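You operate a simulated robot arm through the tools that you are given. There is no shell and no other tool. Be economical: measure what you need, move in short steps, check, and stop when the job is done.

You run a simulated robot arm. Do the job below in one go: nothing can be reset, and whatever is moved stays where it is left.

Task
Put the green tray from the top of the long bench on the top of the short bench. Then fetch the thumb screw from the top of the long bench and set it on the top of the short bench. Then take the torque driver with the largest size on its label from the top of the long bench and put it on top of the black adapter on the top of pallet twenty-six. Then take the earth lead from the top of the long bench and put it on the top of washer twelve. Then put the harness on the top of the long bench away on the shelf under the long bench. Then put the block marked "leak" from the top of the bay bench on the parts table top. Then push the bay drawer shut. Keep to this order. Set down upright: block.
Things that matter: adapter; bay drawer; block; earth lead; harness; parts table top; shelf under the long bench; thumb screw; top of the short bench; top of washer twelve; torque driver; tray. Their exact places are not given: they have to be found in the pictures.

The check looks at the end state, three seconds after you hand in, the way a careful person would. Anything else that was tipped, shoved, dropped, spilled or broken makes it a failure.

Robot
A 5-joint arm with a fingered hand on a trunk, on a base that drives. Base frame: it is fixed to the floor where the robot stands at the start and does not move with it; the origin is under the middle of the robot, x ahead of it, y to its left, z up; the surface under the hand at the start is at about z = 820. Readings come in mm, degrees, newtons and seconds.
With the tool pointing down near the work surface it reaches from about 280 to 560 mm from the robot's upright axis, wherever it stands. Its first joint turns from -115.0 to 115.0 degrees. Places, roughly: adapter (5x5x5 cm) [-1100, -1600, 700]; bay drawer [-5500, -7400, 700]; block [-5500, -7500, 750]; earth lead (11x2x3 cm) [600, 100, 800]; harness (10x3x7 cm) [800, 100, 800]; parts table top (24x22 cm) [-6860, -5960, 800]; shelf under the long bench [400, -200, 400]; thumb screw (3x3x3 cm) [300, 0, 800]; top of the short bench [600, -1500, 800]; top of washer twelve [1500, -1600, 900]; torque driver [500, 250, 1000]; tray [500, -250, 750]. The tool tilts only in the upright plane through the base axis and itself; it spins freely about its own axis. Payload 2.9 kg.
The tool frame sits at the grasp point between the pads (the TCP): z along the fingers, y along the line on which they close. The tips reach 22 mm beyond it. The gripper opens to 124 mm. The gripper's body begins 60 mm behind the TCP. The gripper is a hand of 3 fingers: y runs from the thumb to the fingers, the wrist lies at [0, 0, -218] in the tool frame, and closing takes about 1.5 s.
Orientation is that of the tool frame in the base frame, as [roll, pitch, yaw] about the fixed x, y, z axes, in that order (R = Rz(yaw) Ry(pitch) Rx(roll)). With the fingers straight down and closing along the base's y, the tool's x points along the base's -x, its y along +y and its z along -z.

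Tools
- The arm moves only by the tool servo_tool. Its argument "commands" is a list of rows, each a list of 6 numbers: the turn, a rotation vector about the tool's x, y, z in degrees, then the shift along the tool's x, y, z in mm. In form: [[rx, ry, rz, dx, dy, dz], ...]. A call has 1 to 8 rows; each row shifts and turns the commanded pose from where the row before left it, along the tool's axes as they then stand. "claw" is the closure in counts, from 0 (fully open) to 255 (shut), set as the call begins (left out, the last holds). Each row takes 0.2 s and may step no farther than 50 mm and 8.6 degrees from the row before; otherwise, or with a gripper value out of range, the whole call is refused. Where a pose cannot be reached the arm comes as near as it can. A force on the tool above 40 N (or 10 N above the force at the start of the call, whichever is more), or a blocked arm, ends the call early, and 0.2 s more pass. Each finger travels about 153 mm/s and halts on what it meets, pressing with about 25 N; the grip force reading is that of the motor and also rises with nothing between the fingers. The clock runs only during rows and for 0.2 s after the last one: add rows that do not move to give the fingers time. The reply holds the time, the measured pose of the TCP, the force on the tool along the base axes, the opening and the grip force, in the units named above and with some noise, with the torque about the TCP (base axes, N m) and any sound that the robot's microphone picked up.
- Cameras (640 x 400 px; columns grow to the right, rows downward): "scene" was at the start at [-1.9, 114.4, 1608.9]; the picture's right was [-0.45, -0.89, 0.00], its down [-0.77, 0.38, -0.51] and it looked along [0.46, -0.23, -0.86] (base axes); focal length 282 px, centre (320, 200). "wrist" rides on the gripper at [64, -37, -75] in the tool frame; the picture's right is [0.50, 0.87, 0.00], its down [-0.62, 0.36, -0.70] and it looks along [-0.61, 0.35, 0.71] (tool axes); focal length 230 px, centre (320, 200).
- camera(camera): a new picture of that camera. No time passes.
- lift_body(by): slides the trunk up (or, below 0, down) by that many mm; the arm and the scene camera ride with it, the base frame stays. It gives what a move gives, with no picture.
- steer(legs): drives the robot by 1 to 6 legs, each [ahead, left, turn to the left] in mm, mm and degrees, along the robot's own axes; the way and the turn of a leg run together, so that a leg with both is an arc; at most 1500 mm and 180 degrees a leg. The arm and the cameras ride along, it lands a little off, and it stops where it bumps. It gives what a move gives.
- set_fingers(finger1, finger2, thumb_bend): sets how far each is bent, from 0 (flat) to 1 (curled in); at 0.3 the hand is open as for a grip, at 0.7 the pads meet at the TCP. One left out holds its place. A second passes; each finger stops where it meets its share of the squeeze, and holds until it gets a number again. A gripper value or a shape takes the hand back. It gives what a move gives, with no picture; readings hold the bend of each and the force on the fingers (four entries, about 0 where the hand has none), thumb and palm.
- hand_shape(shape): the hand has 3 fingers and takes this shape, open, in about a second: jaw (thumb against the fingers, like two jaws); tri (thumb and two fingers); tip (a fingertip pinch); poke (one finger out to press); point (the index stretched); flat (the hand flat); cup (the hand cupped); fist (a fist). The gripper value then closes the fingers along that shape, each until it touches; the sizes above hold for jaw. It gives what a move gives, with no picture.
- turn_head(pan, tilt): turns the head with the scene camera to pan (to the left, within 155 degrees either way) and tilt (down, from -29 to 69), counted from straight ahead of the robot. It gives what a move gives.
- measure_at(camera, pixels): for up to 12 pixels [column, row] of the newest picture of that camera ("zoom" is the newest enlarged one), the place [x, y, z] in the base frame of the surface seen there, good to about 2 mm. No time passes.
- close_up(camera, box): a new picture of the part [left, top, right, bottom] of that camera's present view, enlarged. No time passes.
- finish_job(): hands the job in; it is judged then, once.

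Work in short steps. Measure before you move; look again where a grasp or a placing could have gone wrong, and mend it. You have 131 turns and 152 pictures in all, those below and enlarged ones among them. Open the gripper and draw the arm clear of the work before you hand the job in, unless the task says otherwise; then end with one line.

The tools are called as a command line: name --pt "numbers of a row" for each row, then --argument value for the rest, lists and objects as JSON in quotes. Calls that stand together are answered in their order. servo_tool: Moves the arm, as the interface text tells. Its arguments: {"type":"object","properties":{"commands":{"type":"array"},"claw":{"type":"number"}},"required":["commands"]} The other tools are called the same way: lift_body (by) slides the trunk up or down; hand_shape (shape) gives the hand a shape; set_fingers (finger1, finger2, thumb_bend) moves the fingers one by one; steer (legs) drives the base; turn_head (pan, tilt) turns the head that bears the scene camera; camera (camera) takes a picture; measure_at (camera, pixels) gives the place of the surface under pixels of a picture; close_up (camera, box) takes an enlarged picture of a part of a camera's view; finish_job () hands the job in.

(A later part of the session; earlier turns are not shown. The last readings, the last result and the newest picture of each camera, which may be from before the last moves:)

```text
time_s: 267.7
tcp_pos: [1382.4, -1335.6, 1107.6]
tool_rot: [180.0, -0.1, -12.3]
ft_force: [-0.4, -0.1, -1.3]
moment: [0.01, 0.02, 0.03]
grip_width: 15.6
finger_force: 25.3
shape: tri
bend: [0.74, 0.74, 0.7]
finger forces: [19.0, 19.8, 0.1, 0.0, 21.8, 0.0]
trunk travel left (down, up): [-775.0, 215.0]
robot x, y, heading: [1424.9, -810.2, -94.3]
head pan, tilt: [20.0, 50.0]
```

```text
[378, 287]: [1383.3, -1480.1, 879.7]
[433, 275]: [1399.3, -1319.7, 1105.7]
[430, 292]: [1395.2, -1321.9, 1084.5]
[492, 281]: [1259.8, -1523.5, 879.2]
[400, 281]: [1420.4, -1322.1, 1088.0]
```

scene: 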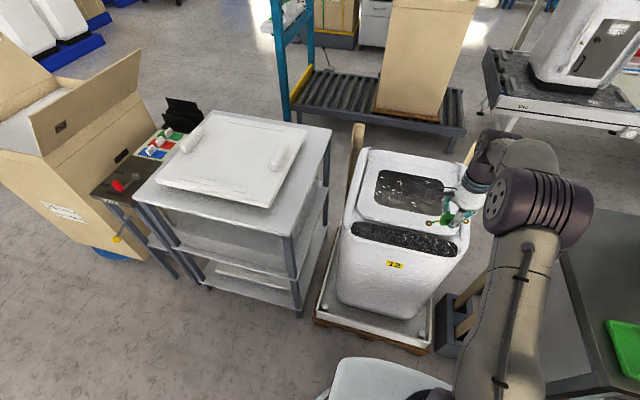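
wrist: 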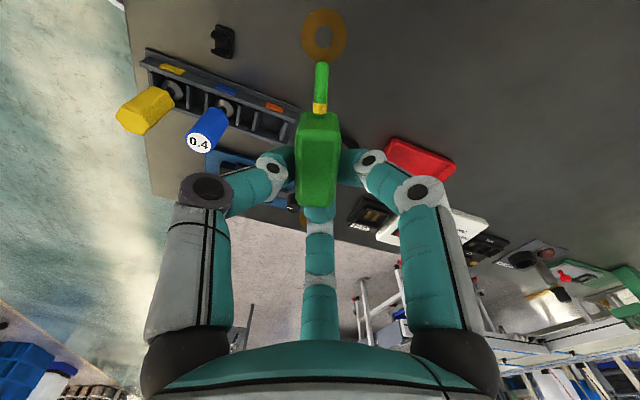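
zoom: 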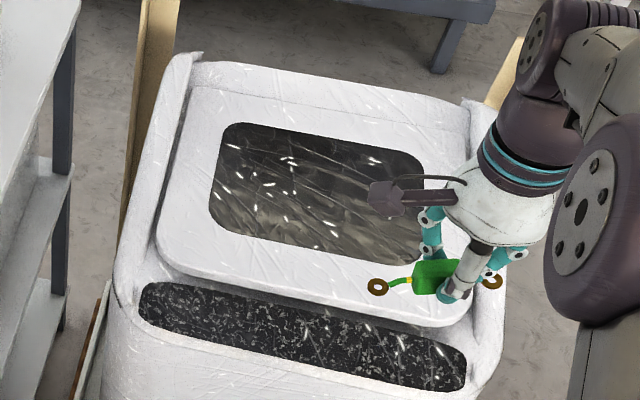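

Pallet front is at y≈−1300, so I stop at y≈−990 and extend the arm a little.

steer --legs '[[175, 55, 4.3]]'

camera --camera "wrist"

```text
time_s: 269.1
tcp_pos: [1473.8, -1505.6, 1107.9]
tool_rot: [180.0, 0.0, -7.7]
ft_force: [-0.7, -0.5, -0.3]
moment: [0.02, 0.03, 0.0]
grip_width: 15.9
finger_force: 25.4
shape: tri
bend: [0.74, 0.74, 0.7]
finger forces: [18.9, 19.9, 0.0, 0.1, 21.8, 0.1]
trunk travel left (down, up): [-775.0, 215.0]
robot x, y, heading: [1477.7, -980.2, -89.8]
head pan, tilt: [20.0, 50.0]
```

```text
54 pictures are left
```

wrist: 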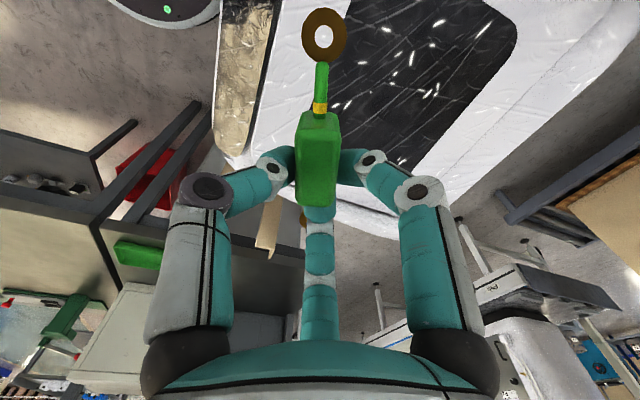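

I extend 35 mm more and lower to z≈914.

servo_tool --pt "0 0 0 4.7 34.7 0" --pt "0 0 0 0 0 45" --pt "0 0 0 0 0 45" --pt "0 0 0 0 0 45" --pt "0 0 0 0 0 45" --pt "0 0 0 0 0 13" --pt "0 0 0 0 0 0"

camera --camera "scene"

close_up --camera "scene" --box '[320, 150, 500, 290]'

```text
time_s: 270.8
tcp_pos: [1476.7, -1539.9, 913.1]
tool_rot: [179.9, 0.0, -7.6]
ft_force: [-0.5, -0.6, -0.1]
moment: [0.03, -0.06, -0.02]
grip_width: 15.6
finger_force: 24.8
shape: tri
bend: [0.74, 0.75, 0.7]
finger forces: [20.4, 18.3, 0.0, 0.1, 22.2, 0.1]
trunk travel left (down, up): [-775.0, 215.0]
robot x, y, heading: [1472.9, -984.5, -89.6]
head pan, tilt: [20.0, 50.0]
```

```text
53 pictures are left
```

scene: 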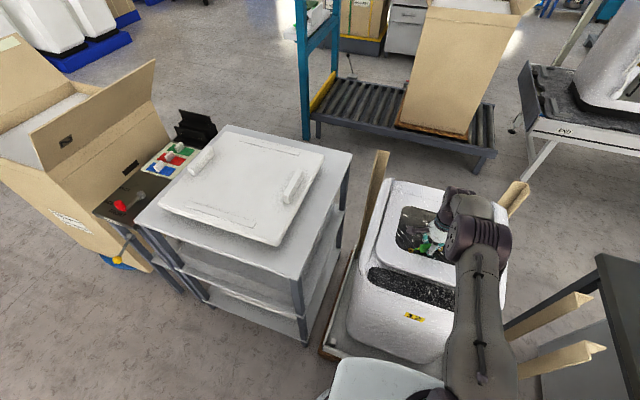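

```text
2.86 times, centred on (410, 220) of scene
```

zoom: 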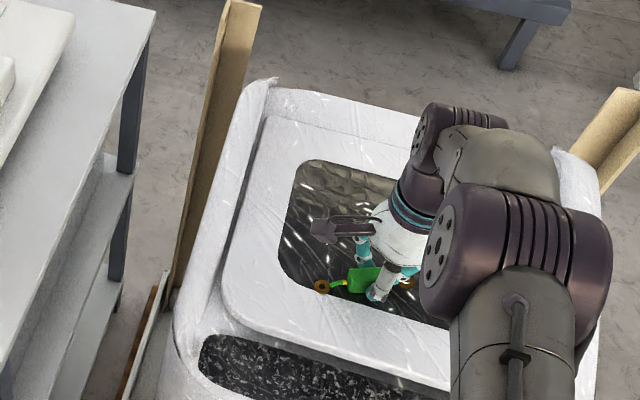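

Over the lid. I creep down until contact.

servo_tool --pt "0 0 0 0 0 2" --pt "0 0 0 0 0 1" --pt "0 0 0 0 0 1" --pt "0 0 0 0 0 1" --pt "0 0 0 0 0 1" --pt "0 0 0 0 0 0"

```text
time_s: 272.1
tcp_pos: [1474.5, -1539.8, 909.9]
tool_rot: [179.9, -0.1, -7.7]
ft_force: [0.6, -1.4, 4.2]
moment: [0.06, -0.14, -0.03]
grip_width: 16.0
finger_force: 25.4
shape: tri
bend: [0.74, 0.75, 0.7]
finger forces: [22.2, 18.8, 0.0, 0.1, 22.6, 0.1]
trunk travel left (down, up): [-775.0, 215.0]
robot x, y, heading: [1473.8, -985.5, -89.5]
head pan, tilt: [20.0, 50.0]
```

Light contact (4 N). I open the hand.

servo_tool --pt "0 0 0 0 0 1" --pt "0 0 0 0 0 0" --pt "0 0 0 0 0 0" --pt "0 0 0 0 0 0" --pt "0 0 0 0 0 0" --claw 70

servo_tool --pt "0 0 0 0 0 -20" --pt "0 0 0 0 0 -45" --pt "0 0 0 0 0 -45" --pt "0 0 0 0 0 -45" --pt "0 0 0 0 0 -40"

camera --camera "wrist"

```text
time_s: 273.4
tcp_pos: [1473.7, -1539.1, 909.0]
tool_rot: [-180.0, 0.0, -7.7]
ft_force: [0.2, 0.3, -0.4]
moment: [0.04, -0.01, -0.01]
grip_width: 89.5
finger_force: 0.1
shape: tri
bend: [0.28, 0.28, 0.59]
finger forces: [0.0, 0.1, 0.0, 0.1, 0.1, 0.0]
trunk travel left (down, up): [-775.0, 215.0]
robot x, y, heading: [1475.2, -982.6, -89.8]
head pan, tilt: [20.0, 50.0]
```

```text
time_s: 274.6
tcp_pos: [1476.4, -1536.3, 1103.3]
tool_rot: [-180.0, 0.0, -7.6]
ft_force: [-0.1, 0.9, 1.3]
moment: [0.01, 0.0, 0.03]
grip_width: 89.9
finger_force: 0.0
shape: tri
bend: [0.28, 0.28, 0.59]
finger forces: [0.0, 0.0, 0.1, 0.0, 0.0, 0.0]
trunk travel left (down, up): [-775.0, 215.0]
robot x, y, heading: [1471.3, -986.1, -89.8]
head pan, tilt: [20.0, 50.0]
```

```text
51 pictures are left
```

wrist: 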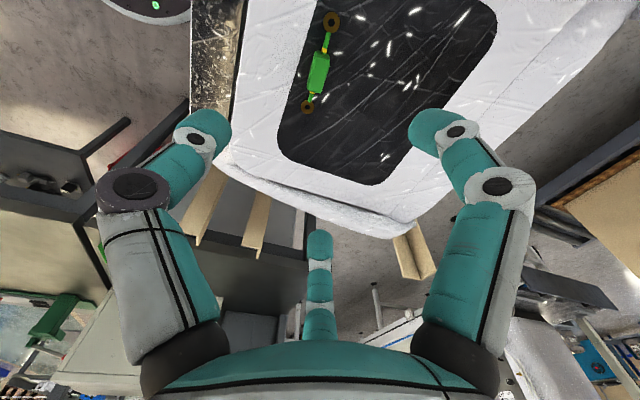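

The lead lies on washer twelve. Now to the bench's left end for the harness.

steer --legs '[[-165, 0, 0], [0, 580, 0], [-1500, 0, 0], [-280, 0, 0], [0, -1360, 0]]'

turn_head --pan 5 --tilt 50

camera --camera "scene"

```text
time_s: 293.7
tcp_pos: [728.4, 404.2, 1103.0]
tool_rot: [-180.0, 0.1, -6.7]
ft_force: [0.0, 0.7, -0.3]
moment: [0.02, -0.01, 0.02]
grip_width: 89.6
finger_force: 0.0
shape: tri
bend: [0.28, 0.28, 0.59]
finger forces: [0.0, 0.1, 0.1, 0.0, 0.0, 0.0]
trunk travel left (down, up): [-775.0, 215.0]
robot x, y, heading: [716.4, 955.9, -89.1]
head pan, tilt: [20.0, 50.0]
```

```text
time_s: 294.5
tcp_pos: [729.6, 404.1, 1102.8]
tool_rot: [179.9, -0.1, -6.8]
ft_force: [-0.2, 0.4, 0.7]
moment: [0.02, 0.02, 0.03]
grip_width: 89.7
finger_force: 0.0
shape: tri
bend: [0.28, 0.28, 0.59]
finger forces: [0.0, 0.0, 0.1, 0.1, 0.0, 0.0]
trunk travel left (down, up): [-775.0, 215.0]
robot x, y, heading: [716.0, 958.7, -88.9]
head pan, tilt: [5.0, 50.0]
```

```text
50 pictures are left
```

scene: 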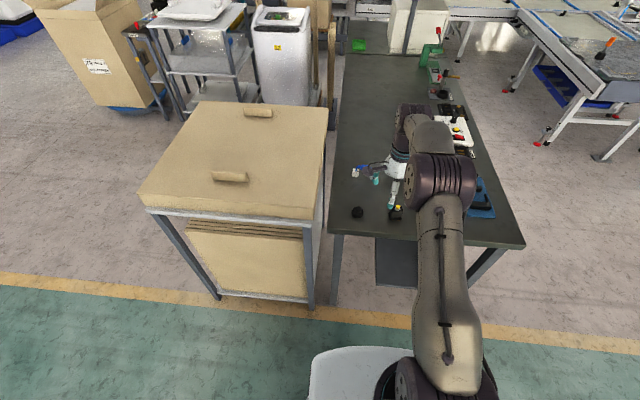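

I measure the shelf visible under the bench end at (395,265), and drive up to the bench end.

measure_at --camera "scene" --pixels '[[395, 265], [380, 250], [410, 250], [380, 282], [415, 284], [376, 265], [330, 230], [420, 245], [333, 290], [355, 172], [375, 165]]'

steer --legs '[[310, -20, -1]]'

turn_head --pan 20 --tilt 55

camera --camera "scene"

close_up --camera "scene" --box '[300, 140, 500, 300]'

```text
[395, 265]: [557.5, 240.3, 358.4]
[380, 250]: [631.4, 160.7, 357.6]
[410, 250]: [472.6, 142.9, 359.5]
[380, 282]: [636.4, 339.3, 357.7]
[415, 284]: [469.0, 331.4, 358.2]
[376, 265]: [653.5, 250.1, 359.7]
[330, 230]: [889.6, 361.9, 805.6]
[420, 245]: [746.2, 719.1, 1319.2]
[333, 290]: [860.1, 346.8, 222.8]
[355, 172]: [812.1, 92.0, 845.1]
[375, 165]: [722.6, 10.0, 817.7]
```

```text
time_s: 296.6
tcp_pos: [697.7, 86.3, 1103.3]
tool_rot: [180.0, 0.1, -8.1]
ft_force: [1.2, 0.3, 0.3]
moment: [-0.02, 0.01, 0.01]
grip_width: 89.9
finger_force: 0.0
shape: tri
bend: [0.28, 0.28, 0.59]
finger forces: [0.0, 0.0, 0.0, 0.1, 0.1, 0.0]
trunk travel left (down, up): [-775.0, 215.0]
robot x, y, heading: [701.0, 638.7, -90.1]
head pan, tilt: [5.0, 50.0]
```

```text
time_s: 297.4
tcp_pos: [698.7, 86.6, 1103.2]
tool_rot: [-179.9, -0.1, -8.1]
ft_force: [-0.4, -0.6, 1.2]
moment: [0.01, -0.01, -0.01]
grip_width: 89.8
finger_force: 0.2
shape: tri
bend: [0.28, 0.28, 0.59]
finger forces: [0.0, 0.0, 0.1, 0.0, 0.0, 0.1]
trunk travel left (down, up): [-775.0, 215.0]
robot x, y, heading: [698.1, 642.8, -90.1]
head pan, tilt: [20.0, 55.0]
```

```text
49 pictures are left
```

scene: 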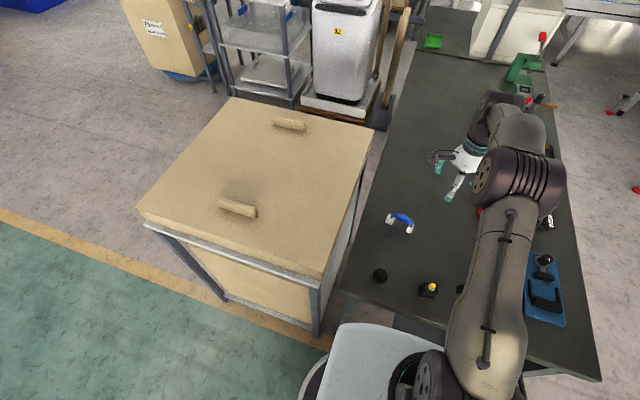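

```text
2.50 times, centred on (400, 220) of scene
```

zoom: 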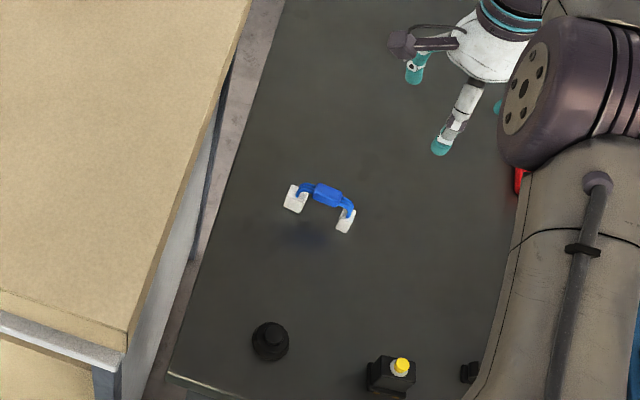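

The shelf (z≈358) is empty at its left end (x 470–650, y 140–340), so I can place the harness from here. I measure the harness.

measure_at --camera "zoom" --pixels '[[327, 190], [318, 190], [338, 198], [327, 203], [296, 193], [296, 206], [346, 216], [344, 228], [305, 189], [347, 208], [289, 200], [353, 218]]'

close_up --camera "scene" --box '[375, 200, 425, 240]'

camera --camera "wrist"

```text
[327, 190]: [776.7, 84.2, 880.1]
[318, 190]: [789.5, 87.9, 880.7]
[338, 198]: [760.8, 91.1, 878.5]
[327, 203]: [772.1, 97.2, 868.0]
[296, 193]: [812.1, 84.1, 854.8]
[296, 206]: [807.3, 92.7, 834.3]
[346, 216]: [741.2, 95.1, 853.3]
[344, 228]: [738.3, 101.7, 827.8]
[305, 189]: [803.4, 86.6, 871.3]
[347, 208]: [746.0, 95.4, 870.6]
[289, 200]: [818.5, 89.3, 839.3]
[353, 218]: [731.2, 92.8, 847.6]
```

```text
10.00 times, centred on (400, 220) of scene
```

zoom: 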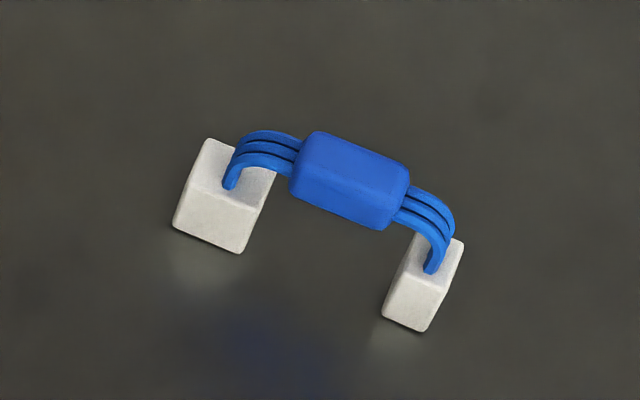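

```text
46 pictures are left
```

wrist: 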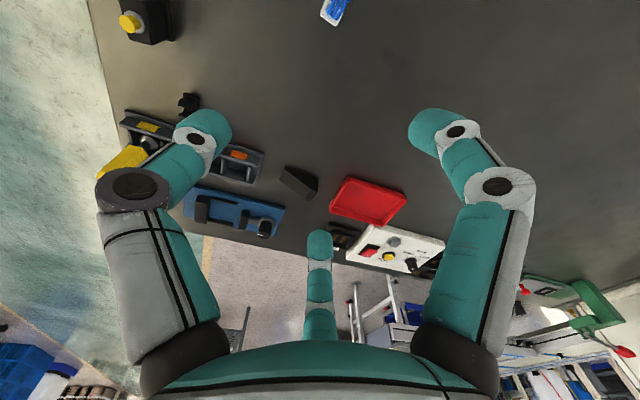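

Harness: blue block centre ≈(776,90), z 864–881, feet at x≈811 and 740. I turn the tool 28° so one finger faces the block's end (as the lead settled), and move above.

servo_tool --pt "0 0 7.1 38.5 -7.3 0" --pt "0 0 7.1 0 0 0" --pt "0 0 7.1 0 0 0" --pt "0 0 7.1 0 0 0" --pt "0 0 0 31.3 22.0 0" --pt "0 0 0 0 0 45" --pt "0 0 0 0 0 45" --pt "0 0 0 0 0 45" --claw 70

camera --camera "wrist"

```text
time_s: 299.2
tcp_pos: [751.1, 68.1, 961.3]
tool_rot: [-179.9, 0.0, -36.5]
ft_force: [0.2, -0.1, -0.3]
moment: [-0.02, 0.02, 0.0]
grip_width: 89.7
finger_force: 0.1
shape: tri
bend: [0.28, 0.28, 0.59]
finger forces: [0.1, 0.0, 0.1, 0.0, 0.0, 0.0]
out of reach, approached as far as the arm can: row 5
trunk travel left (down, up): [-775.0, 215.0]
robot x, y, heading: [700.8, 645.1, -90.1]
head pan, tilt: [20.0, 55.0]
```

```text
45 pictures are left
```

wrist: 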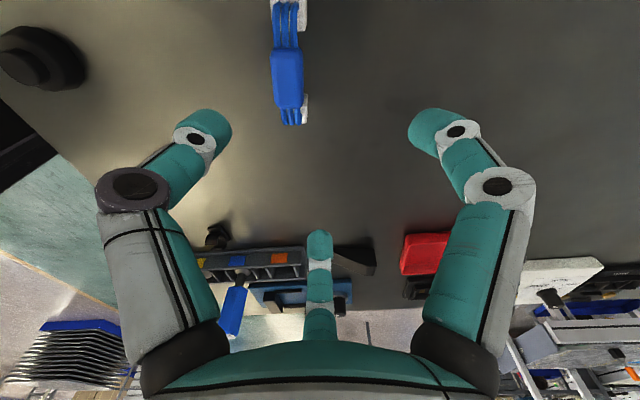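

A sign slip put me at (751,68). I correct by (+25,+22) and look.

servo_tool --pt "0 0 0 7.0 -32.6 0" --pt "0 0 0 0 0 0" --pt "0 0 0 0 0 0"

camera --camera "wrist"

```text
time_s: 300.0
tcp_pos: [775.8, 90.7, 966.0]
tool_rot: [179.9, 0.0, -36.5]
ft_force: [0.2, 0.2, -0.2]
moment: [-0.02, 0.01, -0.01]
grip_width: 89.6
finger_force: 0.0
shape: tri
bend: [0.28, 0.28, 0.59]
finger forces: [0.0, 0.0, 0.0, 0.1, 0.0, 0.1]
trunk travel left (down, up): [-775.0, 215.0]
robot x, y, heading: [702.7, 640.4, -90.4]
head pan, tilt: [20.0, 55.0]
```

```text
44 pictures are left
```

wrist: 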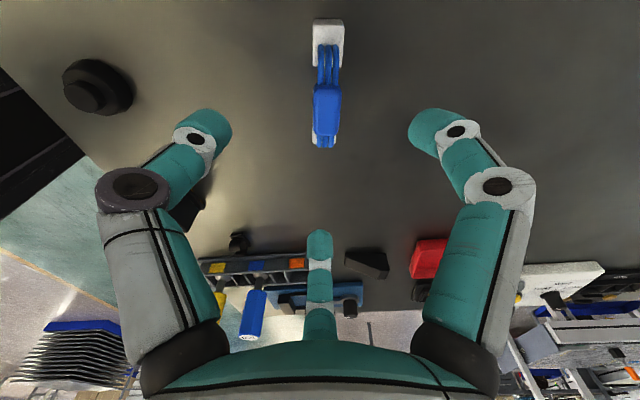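

The block at (327,108) lines up. I measure it once more.

measure_at --camera "wrist" --pixels '[[327, 90], [327, 108], [327, 130], [316, 110], [338, 110], [326, 142]]'

```text
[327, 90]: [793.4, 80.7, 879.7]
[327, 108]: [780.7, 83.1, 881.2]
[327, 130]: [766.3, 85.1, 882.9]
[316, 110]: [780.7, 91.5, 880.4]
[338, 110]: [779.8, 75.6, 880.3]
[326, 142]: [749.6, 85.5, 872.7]
```

Block centre is (778,84). I shift (+2,−6.7) and lower to z≈882.

servo_tool --pt "0 0 0 5.6 4.2 0" --pt "0 0 0 0 0 40" --pt "0 0 0 0 0 40" --pt "0 0 0 0 0 4" --pt "0 0 0 0 0 0"

camera --camera "wrist"

```text
time_s: 301.2
tcp_pos: [776.9, 84.4, 881.9]
tool_rot: [-180.0, 0.0, -36.6]
ft_force: [0.5, 0.3, -0.8]
moment: [0.0, 0.02, -0.01]
grip_width: 89.7
finger_force: 0.0
shape: tri
bend: [0.28, 0.28, 0.59]
finger forces: [0.1, 0.1, 0.0, 0.0, 0.0, 0.0]
trunk travel left (down, up): [-775.0, 215.0]
robot x, y, heading: [703.3, 639.2, -90.4]
head pan, tilt: [20.0, 55.0]
```

```text
43 pictures are left
```

wrist: 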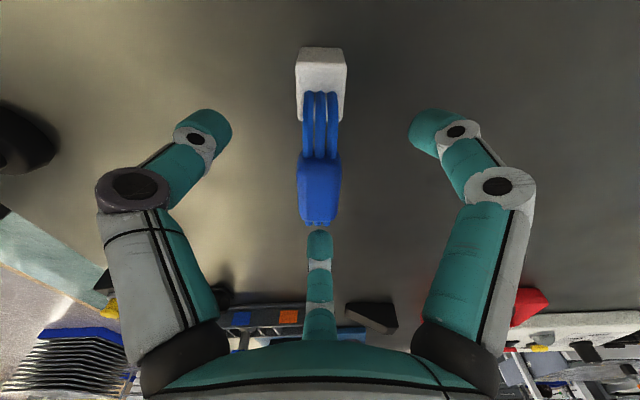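

Aligned; I close.

servo_tool --pt "0 0 0 0 0 2" --pt "0 0 0 0 0 0" --pt "0 0 0 0 0 0" --pt "0 0 0 0 0 0" --pt "0 0 0 0 0 0" --pt "0 0 0 0 0 0" --claw 255

servo_tool --pt "0 0 0 0 0 -15" --pt "0 0 0 0 0 -30" --pt "0 0 0 0 0 -40" --pt "0 0 0 0 0 -40" --pt "0 0 0 0 0 -40" --pt "0 0 0 0 0 -40"

camera --camera "wrist"

```text
time_s: 302.6
tcp_pos: [776.7, 85.2, 879.2]
tool_rot: [179.9, 0.0, -36.6]
ft_force: [0.2, -0.2, -0.6]
moment: [0.01, 0.05, 0.0]
grip_width: 15.4
finger_force: 24.6
shape: tri
bend: [0.76, 0.76, 0.71]
finger forces: [19.7, 15.9, 0.0, 0.0, 22.5, 0.1]
trunk travel left (down, up): [-775.0, 215.0]
robot x, y, heading: [698.7, 640.0, -90.1]
head pan, tilt: [20.0, 55.0]
```

```text
time_s: 304.0
tcp_pos: [774.5, 83.9, 1082.7]
tool_rot: [-180.0, 0.0, -36.5]
ft_force: [0.4, 0.3, -0.4]
moment: [0.0, -0.01, 0.03]
grip_width: 15.1
finger_force: 25.6
shape: tri
bend: [0.75, 0.76, 0.71]
finger forces: [19.2, 14.8, 0.0, 0.0, 21.3, 0.0]
trunk travel left (down, up): [-775.0, 215.0]
robot x, y, heading: [702.9, 643.2, -90.1]
head pan, tilt: [20.0, 55.0]
```

```text
42 pictures are left
```

wrist: 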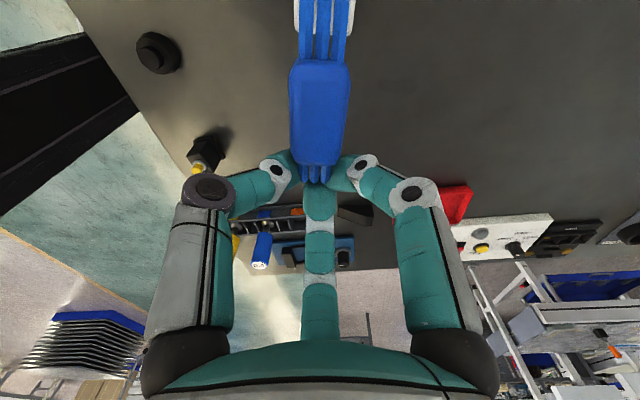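

The block slid along the axis; the fingers hold its −x end. I check from the scene camera how it hangs.

camera --camera "scene"

close_up --camera "scene" --box '[370, 100, 530, 230]'

```text
41 pictures are left
```

scene: 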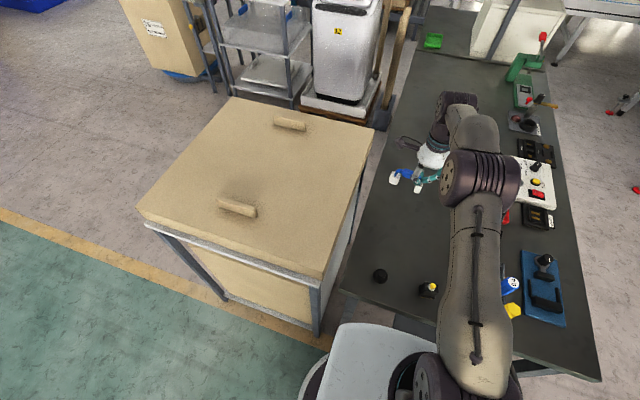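

```text
3.08 times, centred on (450, 165) of scene
```

zoom: 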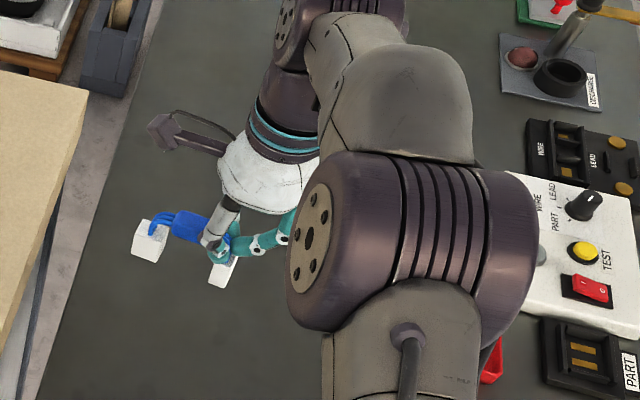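

It hangs level. I back away from the bench, centre the arm, tilt 15° forward, and lower the trunk toward shelf height.

steer --legs '[[-460, 0, 0], [0, -160, 0]]'

servo_tool --pt "0 0 0 -46.3 -1.2 0" --pt "0 0 0 -46.3 -1.2 0" --pt "-6.03 4.46 0 0 0 0" --pt "-6.03 4.46 0 0 0 0" --pt "0 0 0 0 0 0"

lift_body --by -600

turn_head --pan 15 --tilt 20

camera --camera "scene"

```text
time_s: 307.7
tcp_pos: [612.0, 537.2, 1083.8]
tool_rot: [180.0, 0.1, -36.9]
ft_force: [-0.8, -0.6, -0.6]
moment: [0.01, 0.02, 0.01]
grip_width: 15.0
finger_force: 25.4
shape: tri
bend: [0.75, 0.76, 0.71]
finger forces: [19.1, 15.1, 0.0, 0.0, 21.1, 0.1]
trunk travel left (down, up): [-775.0, 215.0]
robot x, y, heading: [540.8, 1096.0, -90.6]
head pan, tilt: [20.0, 55.0]
```

```text
time_s: 308.9
tcp_pos: [539.5, 596.0, 1082.6]
tool_rot: [167.8, -8.9, -35.8]
ft_force: [-0.1, 0.5, -0.4]
moment: [0.0, -0.03, -0.03]
grip_width: 10.4
finger_force: 24.6
shape: tri
bend: [0.76, 0.79, 0.73]
finger forces: [0.0, 0.1, 0.0, 0.1, 0.0, 0.0]
trunk travel left (down, up): [-775.0, 215.0]
robot x, y, heading: [538.9, 1098.4, -90.5]
head pan, tilt: [20.0, 55.0]
```

```text
refused: -600 is not a number from -400 to 400
```

```text
time_s: 309.9
tcp_pos: [540.2, 597.4, 1082.6]
tool_rot: [167.9, -9.0, -35.9]
ft_force: [-0.2, 0.9, -0.6]
moment: [0.04, -0.01, 0.02]
grip_width: 10.3
finger_force: 24.5
shape: tri
bend: [0.76, 0.79, 0.73]
finger forces: [0.0, 0.0, 0.0, 0.0, 0.1, 0.0]
trunk travel left (down, up): [-775.0, 215.0]
robot x, y, heading: [540.9, 1092.8, -90.0]
head pan, tilt: [15.0, 20.0]
```

```text
39 pictures are left
```

scene: 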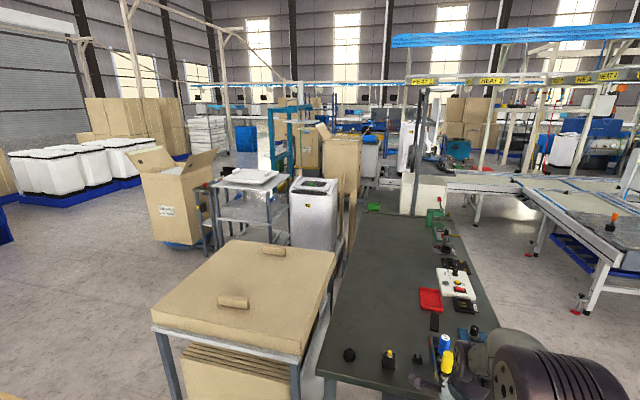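

The finger forces dropped to 0: the harness slipped out. I look where it is.

camera --camera "wrist"

turn_head --pan 15 --tilt 65

camera --camera "scene"

```text
38 pictures are left
```

wrist: 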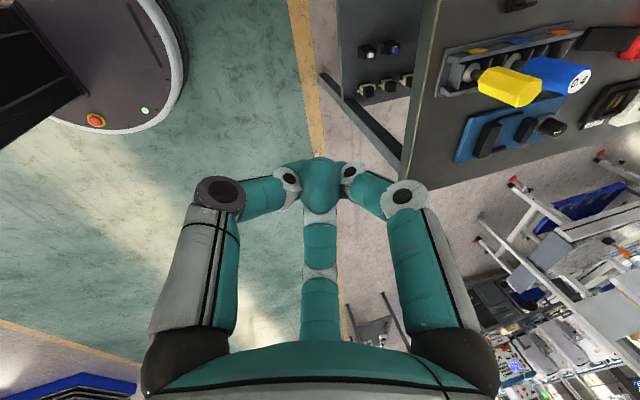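

```text
time_s: 311.1
tcp_pos: [539.6, 596.2, 1082.5]
tool_rot: [167.9, -8.9, -36.0]
ft_force: [0.2, 0.0, -0.4]
moment: [-0.01, 0.02, 0.02]
grip_width: 10.5
finger_force: 25.1
shape: tri
bend: [0.76, 0.79, 0.73]
finger forces: [0.1, 0.0, 0.0, 0.1, 0.0, 0.1]
trunk travel left (down, up): [-775.0, 215.0]
robot x, y, heading: [543.2, 1096.5, -90.6]
head pan, tilt: [15.0, 65.0]
```

```text
37 pictures are left
```

scene: 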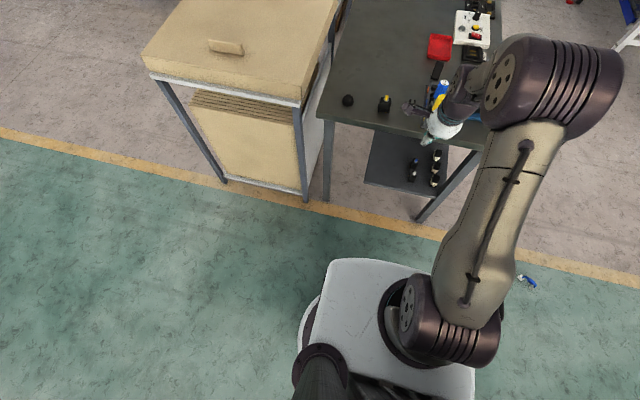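

The harness lies on the floor at (530,280). I measure it.

close_up --camera "scene" --box '[505, 260, 555, 300]'

measure_at --camera "scene" --pixels '[[530, 281], [520, 278], [535, 286], [525, 290], [400, 200], [410, 150], [385, 172], [470, 170]]'

```text
10.00 times, centred on (530, 280) of scene
```

zoom: 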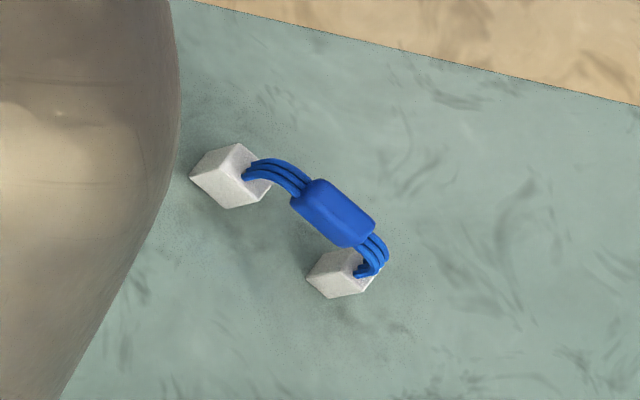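

```text
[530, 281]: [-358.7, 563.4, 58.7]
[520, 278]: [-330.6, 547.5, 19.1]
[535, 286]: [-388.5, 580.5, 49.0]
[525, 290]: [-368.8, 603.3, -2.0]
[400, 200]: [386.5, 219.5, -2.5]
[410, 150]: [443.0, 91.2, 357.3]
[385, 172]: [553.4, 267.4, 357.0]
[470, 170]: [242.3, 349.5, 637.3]
```

Surprisingly it stands upright on the floor at about (−360,565). I drive to it, straighten the tool, open the hand, and lower the trunk in two steps while off to the side of it.

servo_tool --pt "6.03 -4.46 0 0 0 0" --pt "6.03 -4.46 0 0 0 0" --pt "0 0 0 0 0 0" --pt "0 0 0 0 0 0" --claw 0

steer --legs '[[0, -905, 0]]'

lift_body --by -400

camera --camera "wrist"

camera --camera "scene"

```text
time_s: 312.1
tcp_pos: [538.8, 596.1, 1082.8]
tool_rot: [180.0, 0.0, -37.0]
ft_force: [-0.9, -0.1, -0.1]
moment: [0.0, -0.01, 0.01]
grip_width: 123.9
finger_force: 0.1
shape: tri
bend: [0.3, 0.3, 0.3]
finger forces: [0.0, 0.0, 0.0, 0.0, 0.0, 0.1]
trunk travel left (down, up): [-775.0, 215.0]
robot x, y, heading: [539.6, 1095.4, -90.5]
head pan, tilt: [15.0, 65.0]
```

```text
time_s: 316.7
tcp_pos: [-345.9, 605.1, 1082.2]
tool_rot: [-180.0, 0.1, -36.9]
ft_force: [0.5, -0.2, 0.2]
moment: [0.01, -0.02, 0.0]
grip_width: 124.1
finger_force: 0.0
shape: tri
bend: [0.3, 0.3, 0.3]
finger forces: [0.0, 0.0, 0.0, 0.0, 0.0, 0.0]
trunk travel left (down, up): [-775.0, 215.0]
robot x, y, heading: [-344.2, 1101.6, -90.4]
head pan, tilt: [15.0, 65.0]
```

```text
time_s: 320.6
tcp_pos: [-344.9, 603.8, 683.1]
tool_rot: [-180.0, 0.1, -36.8]
ft_force: [1.0, 0.4, 0.0]
moment: [0.02, -0.02, 0.0]
grip_width: 123.9
finger_force: 0.0
shape: tri
bend: [0.3, 0.3, 0.3]
finger forces: [0.0, 0.0, 0.0, 0.0, 0.0, 0.1]
trunk travel left (down, up): [-375.0, 615.0]
robot x, y, heading: [-341.9, 1105.2, -90.4]
head pan, tilt: [15.0, 65.0]
```

```text
35 pictures are left
```

wrist: 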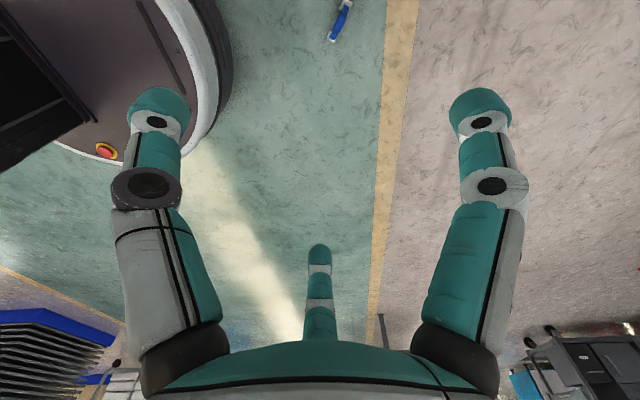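

```text
34 pictures are left
```

scene: 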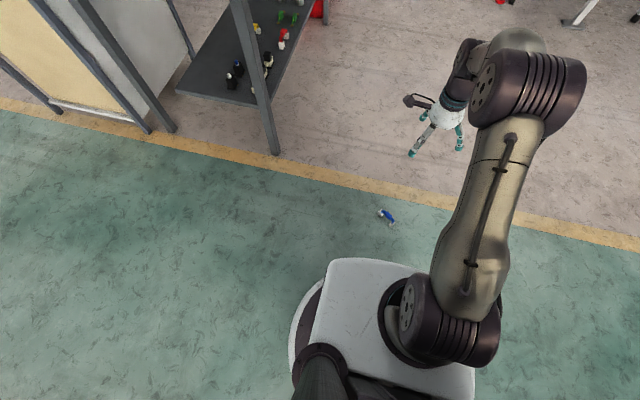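

I measure the harness feet and block in this view.

close_up --camera "scene" --box '[365, 200, 415, 235]'

measure_at --camera "scene" --pixels '[[387, 215], [381, 213], [392, 222], [380, 216], [384, 212], [391, 218]]'

```text
11.43 times, centred on (390, 218) of scene
```

zoom: 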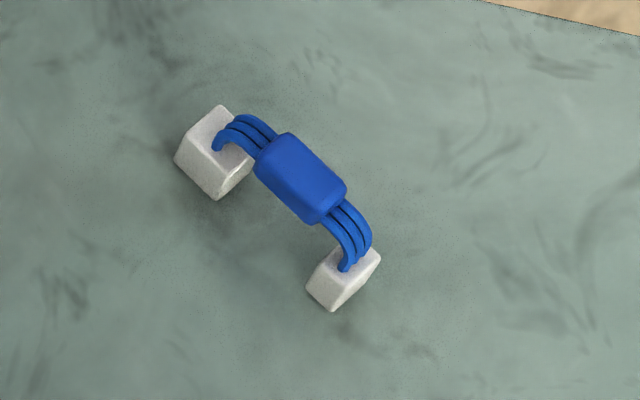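

```text
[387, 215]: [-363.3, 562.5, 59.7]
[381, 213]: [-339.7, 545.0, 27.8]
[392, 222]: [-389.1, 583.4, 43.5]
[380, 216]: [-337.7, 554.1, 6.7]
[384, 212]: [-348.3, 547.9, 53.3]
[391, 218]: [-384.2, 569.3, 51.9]
```

I measure foot outlines in the enlarged picture for a grasp on one foot.

measure_at --camera "zoom" --pixels '[[205, 125], [222, 165], [240, 165], [215, 150], [350, 250], [370, 255], [335, 280], [352, 278], [300, 175], [275, 165], [328, 190], [300, 200]]'

```text
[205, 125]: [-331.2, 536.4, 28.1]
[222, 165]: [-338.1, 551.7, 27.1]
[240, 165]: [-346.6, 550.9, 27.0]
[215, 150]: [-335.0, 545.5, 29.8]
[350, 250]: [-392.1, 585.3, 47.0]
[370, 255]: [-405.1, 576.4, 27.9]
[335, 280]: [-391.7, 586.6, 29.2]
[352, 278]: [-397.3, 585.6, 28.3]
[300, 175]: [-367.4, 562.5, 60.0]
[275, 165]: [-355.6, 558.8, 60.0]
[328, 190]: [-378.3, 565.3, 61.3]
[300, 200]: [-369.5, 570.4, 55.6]
```

Foot B centre ≈(−398,581), other foot toward az −30°. I align fingers at 30°, −90°, 150° (yaw −60) over foot B and lower the trunk fully.

servo_tool --pt "0 0 7.73 0 0 0" --pt "0 0 7.73 0 0 0" --pt "0 0 7.73 0 0 0" --pt "0 0 0 -3.3 28.7 0" --pt "0 0 0 -3.3 28.7 0" --claw 80

lift_body --by -370

servo_tool --pt "0 0 0 0 0 45" --pt "0 0 0 0 0 45" --pt "0 0 0 0 0 45" --pt "0 0 0 0 0 0"

camera --camera "wrist"

```text
time_s: 321.8
tcp_pos: [-398.0, 580.6, 681.0]
tool_rot: [-180.0, 0.0, -60.0]
ft_force: [1.3, 0.5, -0.5]
moment: [0.02, -0.01, -0.02]
grip_width: 85.4
finger_force: 0.0
shape: tri
bend: [0.29, 0.29, 0.73]
finger forces: [0.0, 0.0, 0.0, 0.0, 0.0, 0.0]
trunk travel left (down, up): [-375.0, 615.0]
robot x, y, heading: [-346.3, 1102.5, -90.5]
head pan, tilt: [15.0, 65.0]
```

```text
time_s: 325.3
tcp_pos: [-398.6, 581.4, 310.8]
tool_rot: [-180.0, 0.2, -60.1]
ft_force: [-0.1, -0.2, -0.2]
moment: [0.01, 0.01, -0.01]
grip_width: 85.6
finger_force: 0.1
shape: tri
bend: [0.29, 0.29, 0.73]
finger forces: [0.1, 0.1, 0.0, 0.0, 0.0, 0.1]
trunk travel left (down, up): [-5.0, 985.0]
robot x, y, heading: [-343.4, 1101.9, -90.7]
head pan, tilt: [15.0, 65.0]
```

```text
time_s: 326.3
tcp_pos: [-397.6, 577.8, 174.3]
tool_rot: [-180.0, -0.1, -59.9]
ft_force: [0.7, 0.6, -1.2]
moment: [-0.02, 0.01, 0.02]
grip_width: 85.3
finger_force: 0.1
shape: tri
bend: [0.29, 0.29, 0.73]
finger forces: [0.1, 0.0, 0.1, 0.0, 0.1, 0.0]
trunk travel left (down, up): [-5.0, 985.0]
robot x, y, heading: [-342.8, 1102.8, -90.8]
head pan, tilt: [15.0, 65.0]
```

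```text
32 pictures are left
```

wrist: 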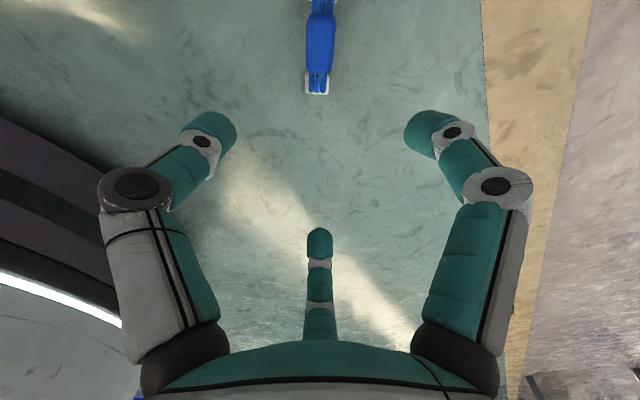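

Foot B shows at (317,88); I measure it for final alignment.

measure_at --camera "wrist" --pixels '[[308, 92], [326, 92], [317, 93], [307, 80], [328, 80]]'

```text
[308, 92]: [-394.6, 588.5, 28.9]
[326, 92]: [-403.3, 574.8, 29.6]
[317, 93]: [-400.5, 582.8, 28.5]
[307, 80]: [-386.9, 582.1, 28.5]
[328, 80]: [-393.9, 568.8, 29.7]
```

Foot B's centre ≈(−392,577). I shift slightly, descend to z≈28 and close.

servo_tool --pt "0 0 0 4 -4 0" --pt "0 0 0 0 0 45" --pt "0 0 0 0 0 45" --pt "0 0 0 0 0 40" --pt "0 0 0 0 0 15" --pt "0 0 0 0 0 0"

servo_tool --pt "0 0 0 0 0 0" --pt "0 0 0 0 0 0" --pt "0 0 0 0 0 0" --pt "0 0 0 0 0 0" --pt "0 0 0 0 0 0" --pt "0 0 0 0 0 0" --claw 255

servo_tool --pt "0 0 0 0 0 -15" --pt "0 0 0 0 0 -30" --pt "0 0 0 0 0 -30" --pt "0 0 0 0 0 0"

camera --camera "wrist"

```text
time_s: 327.7
tcp_pos: [-393.0, 577.0, 29.0]
tool_rot: [180.0, 0.0, -60.0]
ft_force: [0.0, 0.2, -0.4]
moment: [-0.03, 0.02, 0.03]
grip_width: 85.1
finger_force: 0.1
shape: tri
bend: [0.29, 0.29, 0.73]
finger forces: [0.1, 0.1, 0.0, 0.0, 0.0, 0.0]
trunk travel left (down, up): [-5.0, 985.0]
robot x, y, heading: [-345.9, 1106.4, -90.5]
head pan, tilt: [15.0, 65.0]
```

```text
time_s: 329.1
tcp_pos: [-393.0, 578.2, 28.5]
tool_rot: [-180.0, 0.0, -60.0]
ft_force: [0.5, 0.1, -0.2]
moment: [-0.01, 0.04, -0.04]
grip_width: 14.5
finger_force: 24.8
shape: tri
bend: [0.75, 0.74, 0.71]
finger forces: [19.3, 23.3, 0.1, 0.1, 18.3, 0.0]
trunk travel left (down, up): [-5.0, 985.0]
robot x, y, heading: [-347.3, 1102.5, -90.3]
head pan, tilt: [15.0, 65.0]
```

```text
time_s: 330.1
tcp_pos: [-391.7, 580.0, 104.0]
tool_rot: [179.9, 0.0, -60.0]
ft_force: [0.3, 0.3, -0.8]
moment: [0.03, 0.03, 0.0]
grip_width: 14.5
finger_force: 25.5
shape: tri
bend: [0.75, 0.74, 0.71]
finger forces: [20.0, 23.2, 0.1, 0.0, 18.0, 0.0]
trunk travel left (down, up): [-5.0, 985.0]
robot x, y, heading: [-344.7, 1102.5, -90.6]
head pan, tilt: [15.0, 65.0]
```

```text
31 pictures are left
```

wrist: 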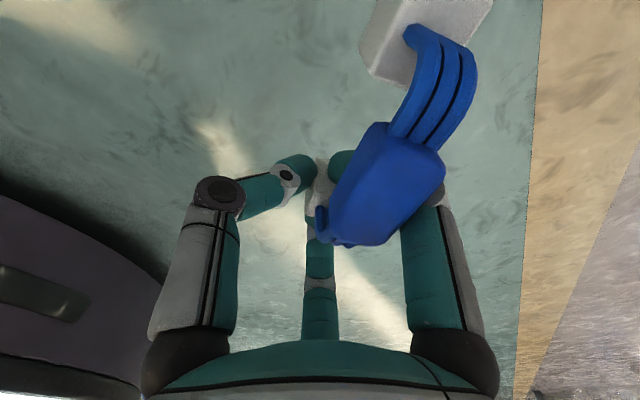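

The foot is firmly held (20/23/18 N), the rest of the harness pointing to about −65°. I raise the trunk to shelf height and drive to the bench's left end.

lift_body --by 335

steer --legs '[[0, 928, 0.5], [140, 0, 0]]'

turn_head --pan 25 --tilt 45

camera --camera "scene"

```text
time_s: 333.4
tcp_pos: [-393.4, 579.0, 439.0]
tool_rot: [-180.0, 0.0, -60.0]
ft_force: [-0.3, -0.5, -1.0]
moment: [0.02, 0.01, -0.01]
grip_width: 14.2
finger_force: 25.6
shape: tri
bend: [0.75, 0.74, 0.71]
finger forces: [20.1, 23.1, 0.1, 0.1, 18.0, 0.0]
trunk travel left (down, up): [-340.0, 650.0]
robot x, y, heading: [-346.1, 1102.4, -90.5]
head pan, tilt: [15.0, 65.0]
```

```text
time_s: 339.2
tcp_pos: [546.0, 444.9, 438.5]
tool_rot: [-179.9, 0.0, -58.4]
ft_force: [-0.3, -0.2, -0.2]
moment: [0.01, 0.0, -0.03]
grip_width: 14.3
finger_force: 24.2
shape: tri
bend: [0.75, 0.74, 0.71]
finger forces: [20.1, 23.0, 0.0, 0.1, 18.0, 0.0]
trunk travel left (down, up): [-340.0, 650.0]
robot x, y, heading: [580.3, 965.1, -88.9]
head pan, tilt: [15.0, 65.0]
```

```text
time_s: 340.0
tcp_pos: [545.7, 446.1, 438.5]
tool_rot: [-180.0, 0.0, -58.4]
ft_force: [1.0, 0.7, -0.5]
moment: [0.01, 0.03, -0.02]
grip_width: 14.3
finger_force: 25.5
shape: tri
bend: [0.75, 0.74, 0.71]
finger forces: [20.2, 23.2, 0.0, 0.1, 17.9, 0.0]
trunk travel left (down, up): [-340.0, 650.0]
robot x, y, heading: [578.0, 970.6, -89.0]
head pan, tilt: [25.0, 45.0]
```

```text
30 pictures are left
```

scene: 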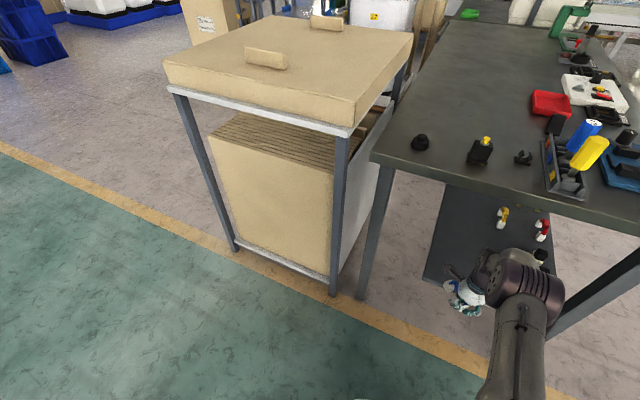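

I measure the items on the shelf and its edge, then drive ahead 125 mm under the bench edge.

measure_at --camera "scene" --pixels '[[540, 253], [503, 216], [543, 230], [470, 240], [440, 275], [500, 243], [465, 312]]'

steer --legs '[[125, 0, 0]]'

camera --camera "wrist"

```text
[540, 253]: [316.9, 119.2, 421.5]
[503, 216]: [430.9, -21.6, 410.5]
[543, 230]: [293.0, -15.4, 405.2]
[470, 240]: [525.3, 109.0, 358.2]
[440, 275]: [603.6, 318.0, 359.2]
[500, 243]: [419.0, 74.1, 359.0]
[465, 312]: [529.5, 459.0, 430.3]
```

```text
time_s: 341.2
tcp_pos: [547.2, 324.7, 438.2]
tool_rot: [179.9, 0.0, -58.5]
ft_force: [-0.9, 0.3, -1.3]
moment: [0.0, 0.02, 0.03]
grip_width: 14.5
finger_force: 25.2
shape: tri
bend: [0.75, 0.74, 0.71]
finger forces: [20.1, 23.0, 0.0, 0.0, 18.0, 0.0]
trunk travel left (down, up): [-340.0, 650.0]
robot x, y, heading: [580.4, 852.1, -89.1]
head pan, tilt: [25.0, 45.0]
```

```text
29 pictures are left
```

wrist: 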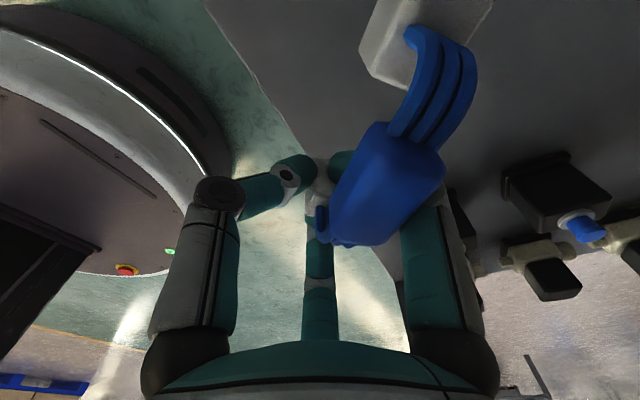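

I go 20 mm deeper, then lower to just touching the shelf (TCP ≈387).

servo_tool --pt "0 0 0 17 10.4 0" --pt "0 0 0 0 0 40" --pt "0 0 0 0 0 8" --pt "0 0 0 0 0 2" --pt "0 0 0 0 0 1" --pt "0 0 0 0 0 1" --pt "0 0 0 0 0 0"

```text
time_s: 342.9
tcp_pos: [545.0, 304.4, 387.6]
tool_rot: [180.0, -0.1, -58.4]
ft_force: [1.2, -1.1, 3.0]
moment: [-0.03, 0.0, 0.01]
grip_width: 14.2
finger_force: 25.1
shape: tri
bend: [0.75, 0.74, 0.71]
finger forces: [22.0, 23.3, 0.1, 0.0, 18.0, 0.0]
trunk travel left (down, up): [-340.0, 650.0]
robot x, y, heading: [583.5, 851.2, -89.1]
head pan, tilt: [25.0, 45.0]
```

Touching (3 N). I open partly and lift up a bit.

servo_tool --pt "0 0 0 0 0 0" --pt "0 0 0 0 0 0" --pt "0 0 0 0 0 0" --pt "0 0 0 0 0 0" --claw 130

servo_tool --pt "0 0 0 0 0 -15" --pt "0 0 0 0 0 -25" --pt "0 0 0 0 0 -35" --pt "0 0 0 0 0 -15" --pt "0 0 0 0 0 0"

camera --camera "wrist"

```text
time_s: 343.9
tcp_pos: [544.4, 304.7, 385.9]
tool_rot: [180.0, -0.2, -58.4]
ft_force: [0.3, -0.4, 0.3]
moment: [0.04, 0.01, -0.02]
grip_width: 60.1
finger_force: 0.1
shape: tri
bend: [0.37, 0.37, 0.7]
finger forces: [0.1, 0.0, 0.0, 0.0, 0.0, 0.0]
trunk travel left (down, up): [-340.0, 650.0]
robot x, y, heading: [583.4, 851.6, -88.9]
head pan, tilt: [25.0, 45.0]
```

```text
time_s: 345.1
tcp_pos: [546.3, 309.0, 469.7]
tool_rot: [-179.6, 0.6, -58.5]
ft_force: [0.6, -0.7, 1.4]
moment: [0.01, -0.03, -0.02]
grip_width: 60.1
finger_force: 0.1
shape: tri
bend: [0.37, 0.37, 0.7]
finger forces: [0.1, 0.0, 0.0, 0.0, 0.1, 0.1]
trunk travel left (down, up): [-340.0, 650.0]
robot x, y, heading: [585.4, 850.7, -89.1]
head pan, tilt: [25.0, 45.0]
```

```text
28 pictures are left
```

wrist: 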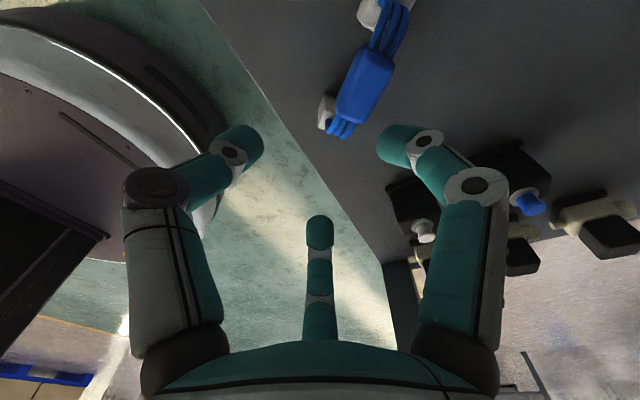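

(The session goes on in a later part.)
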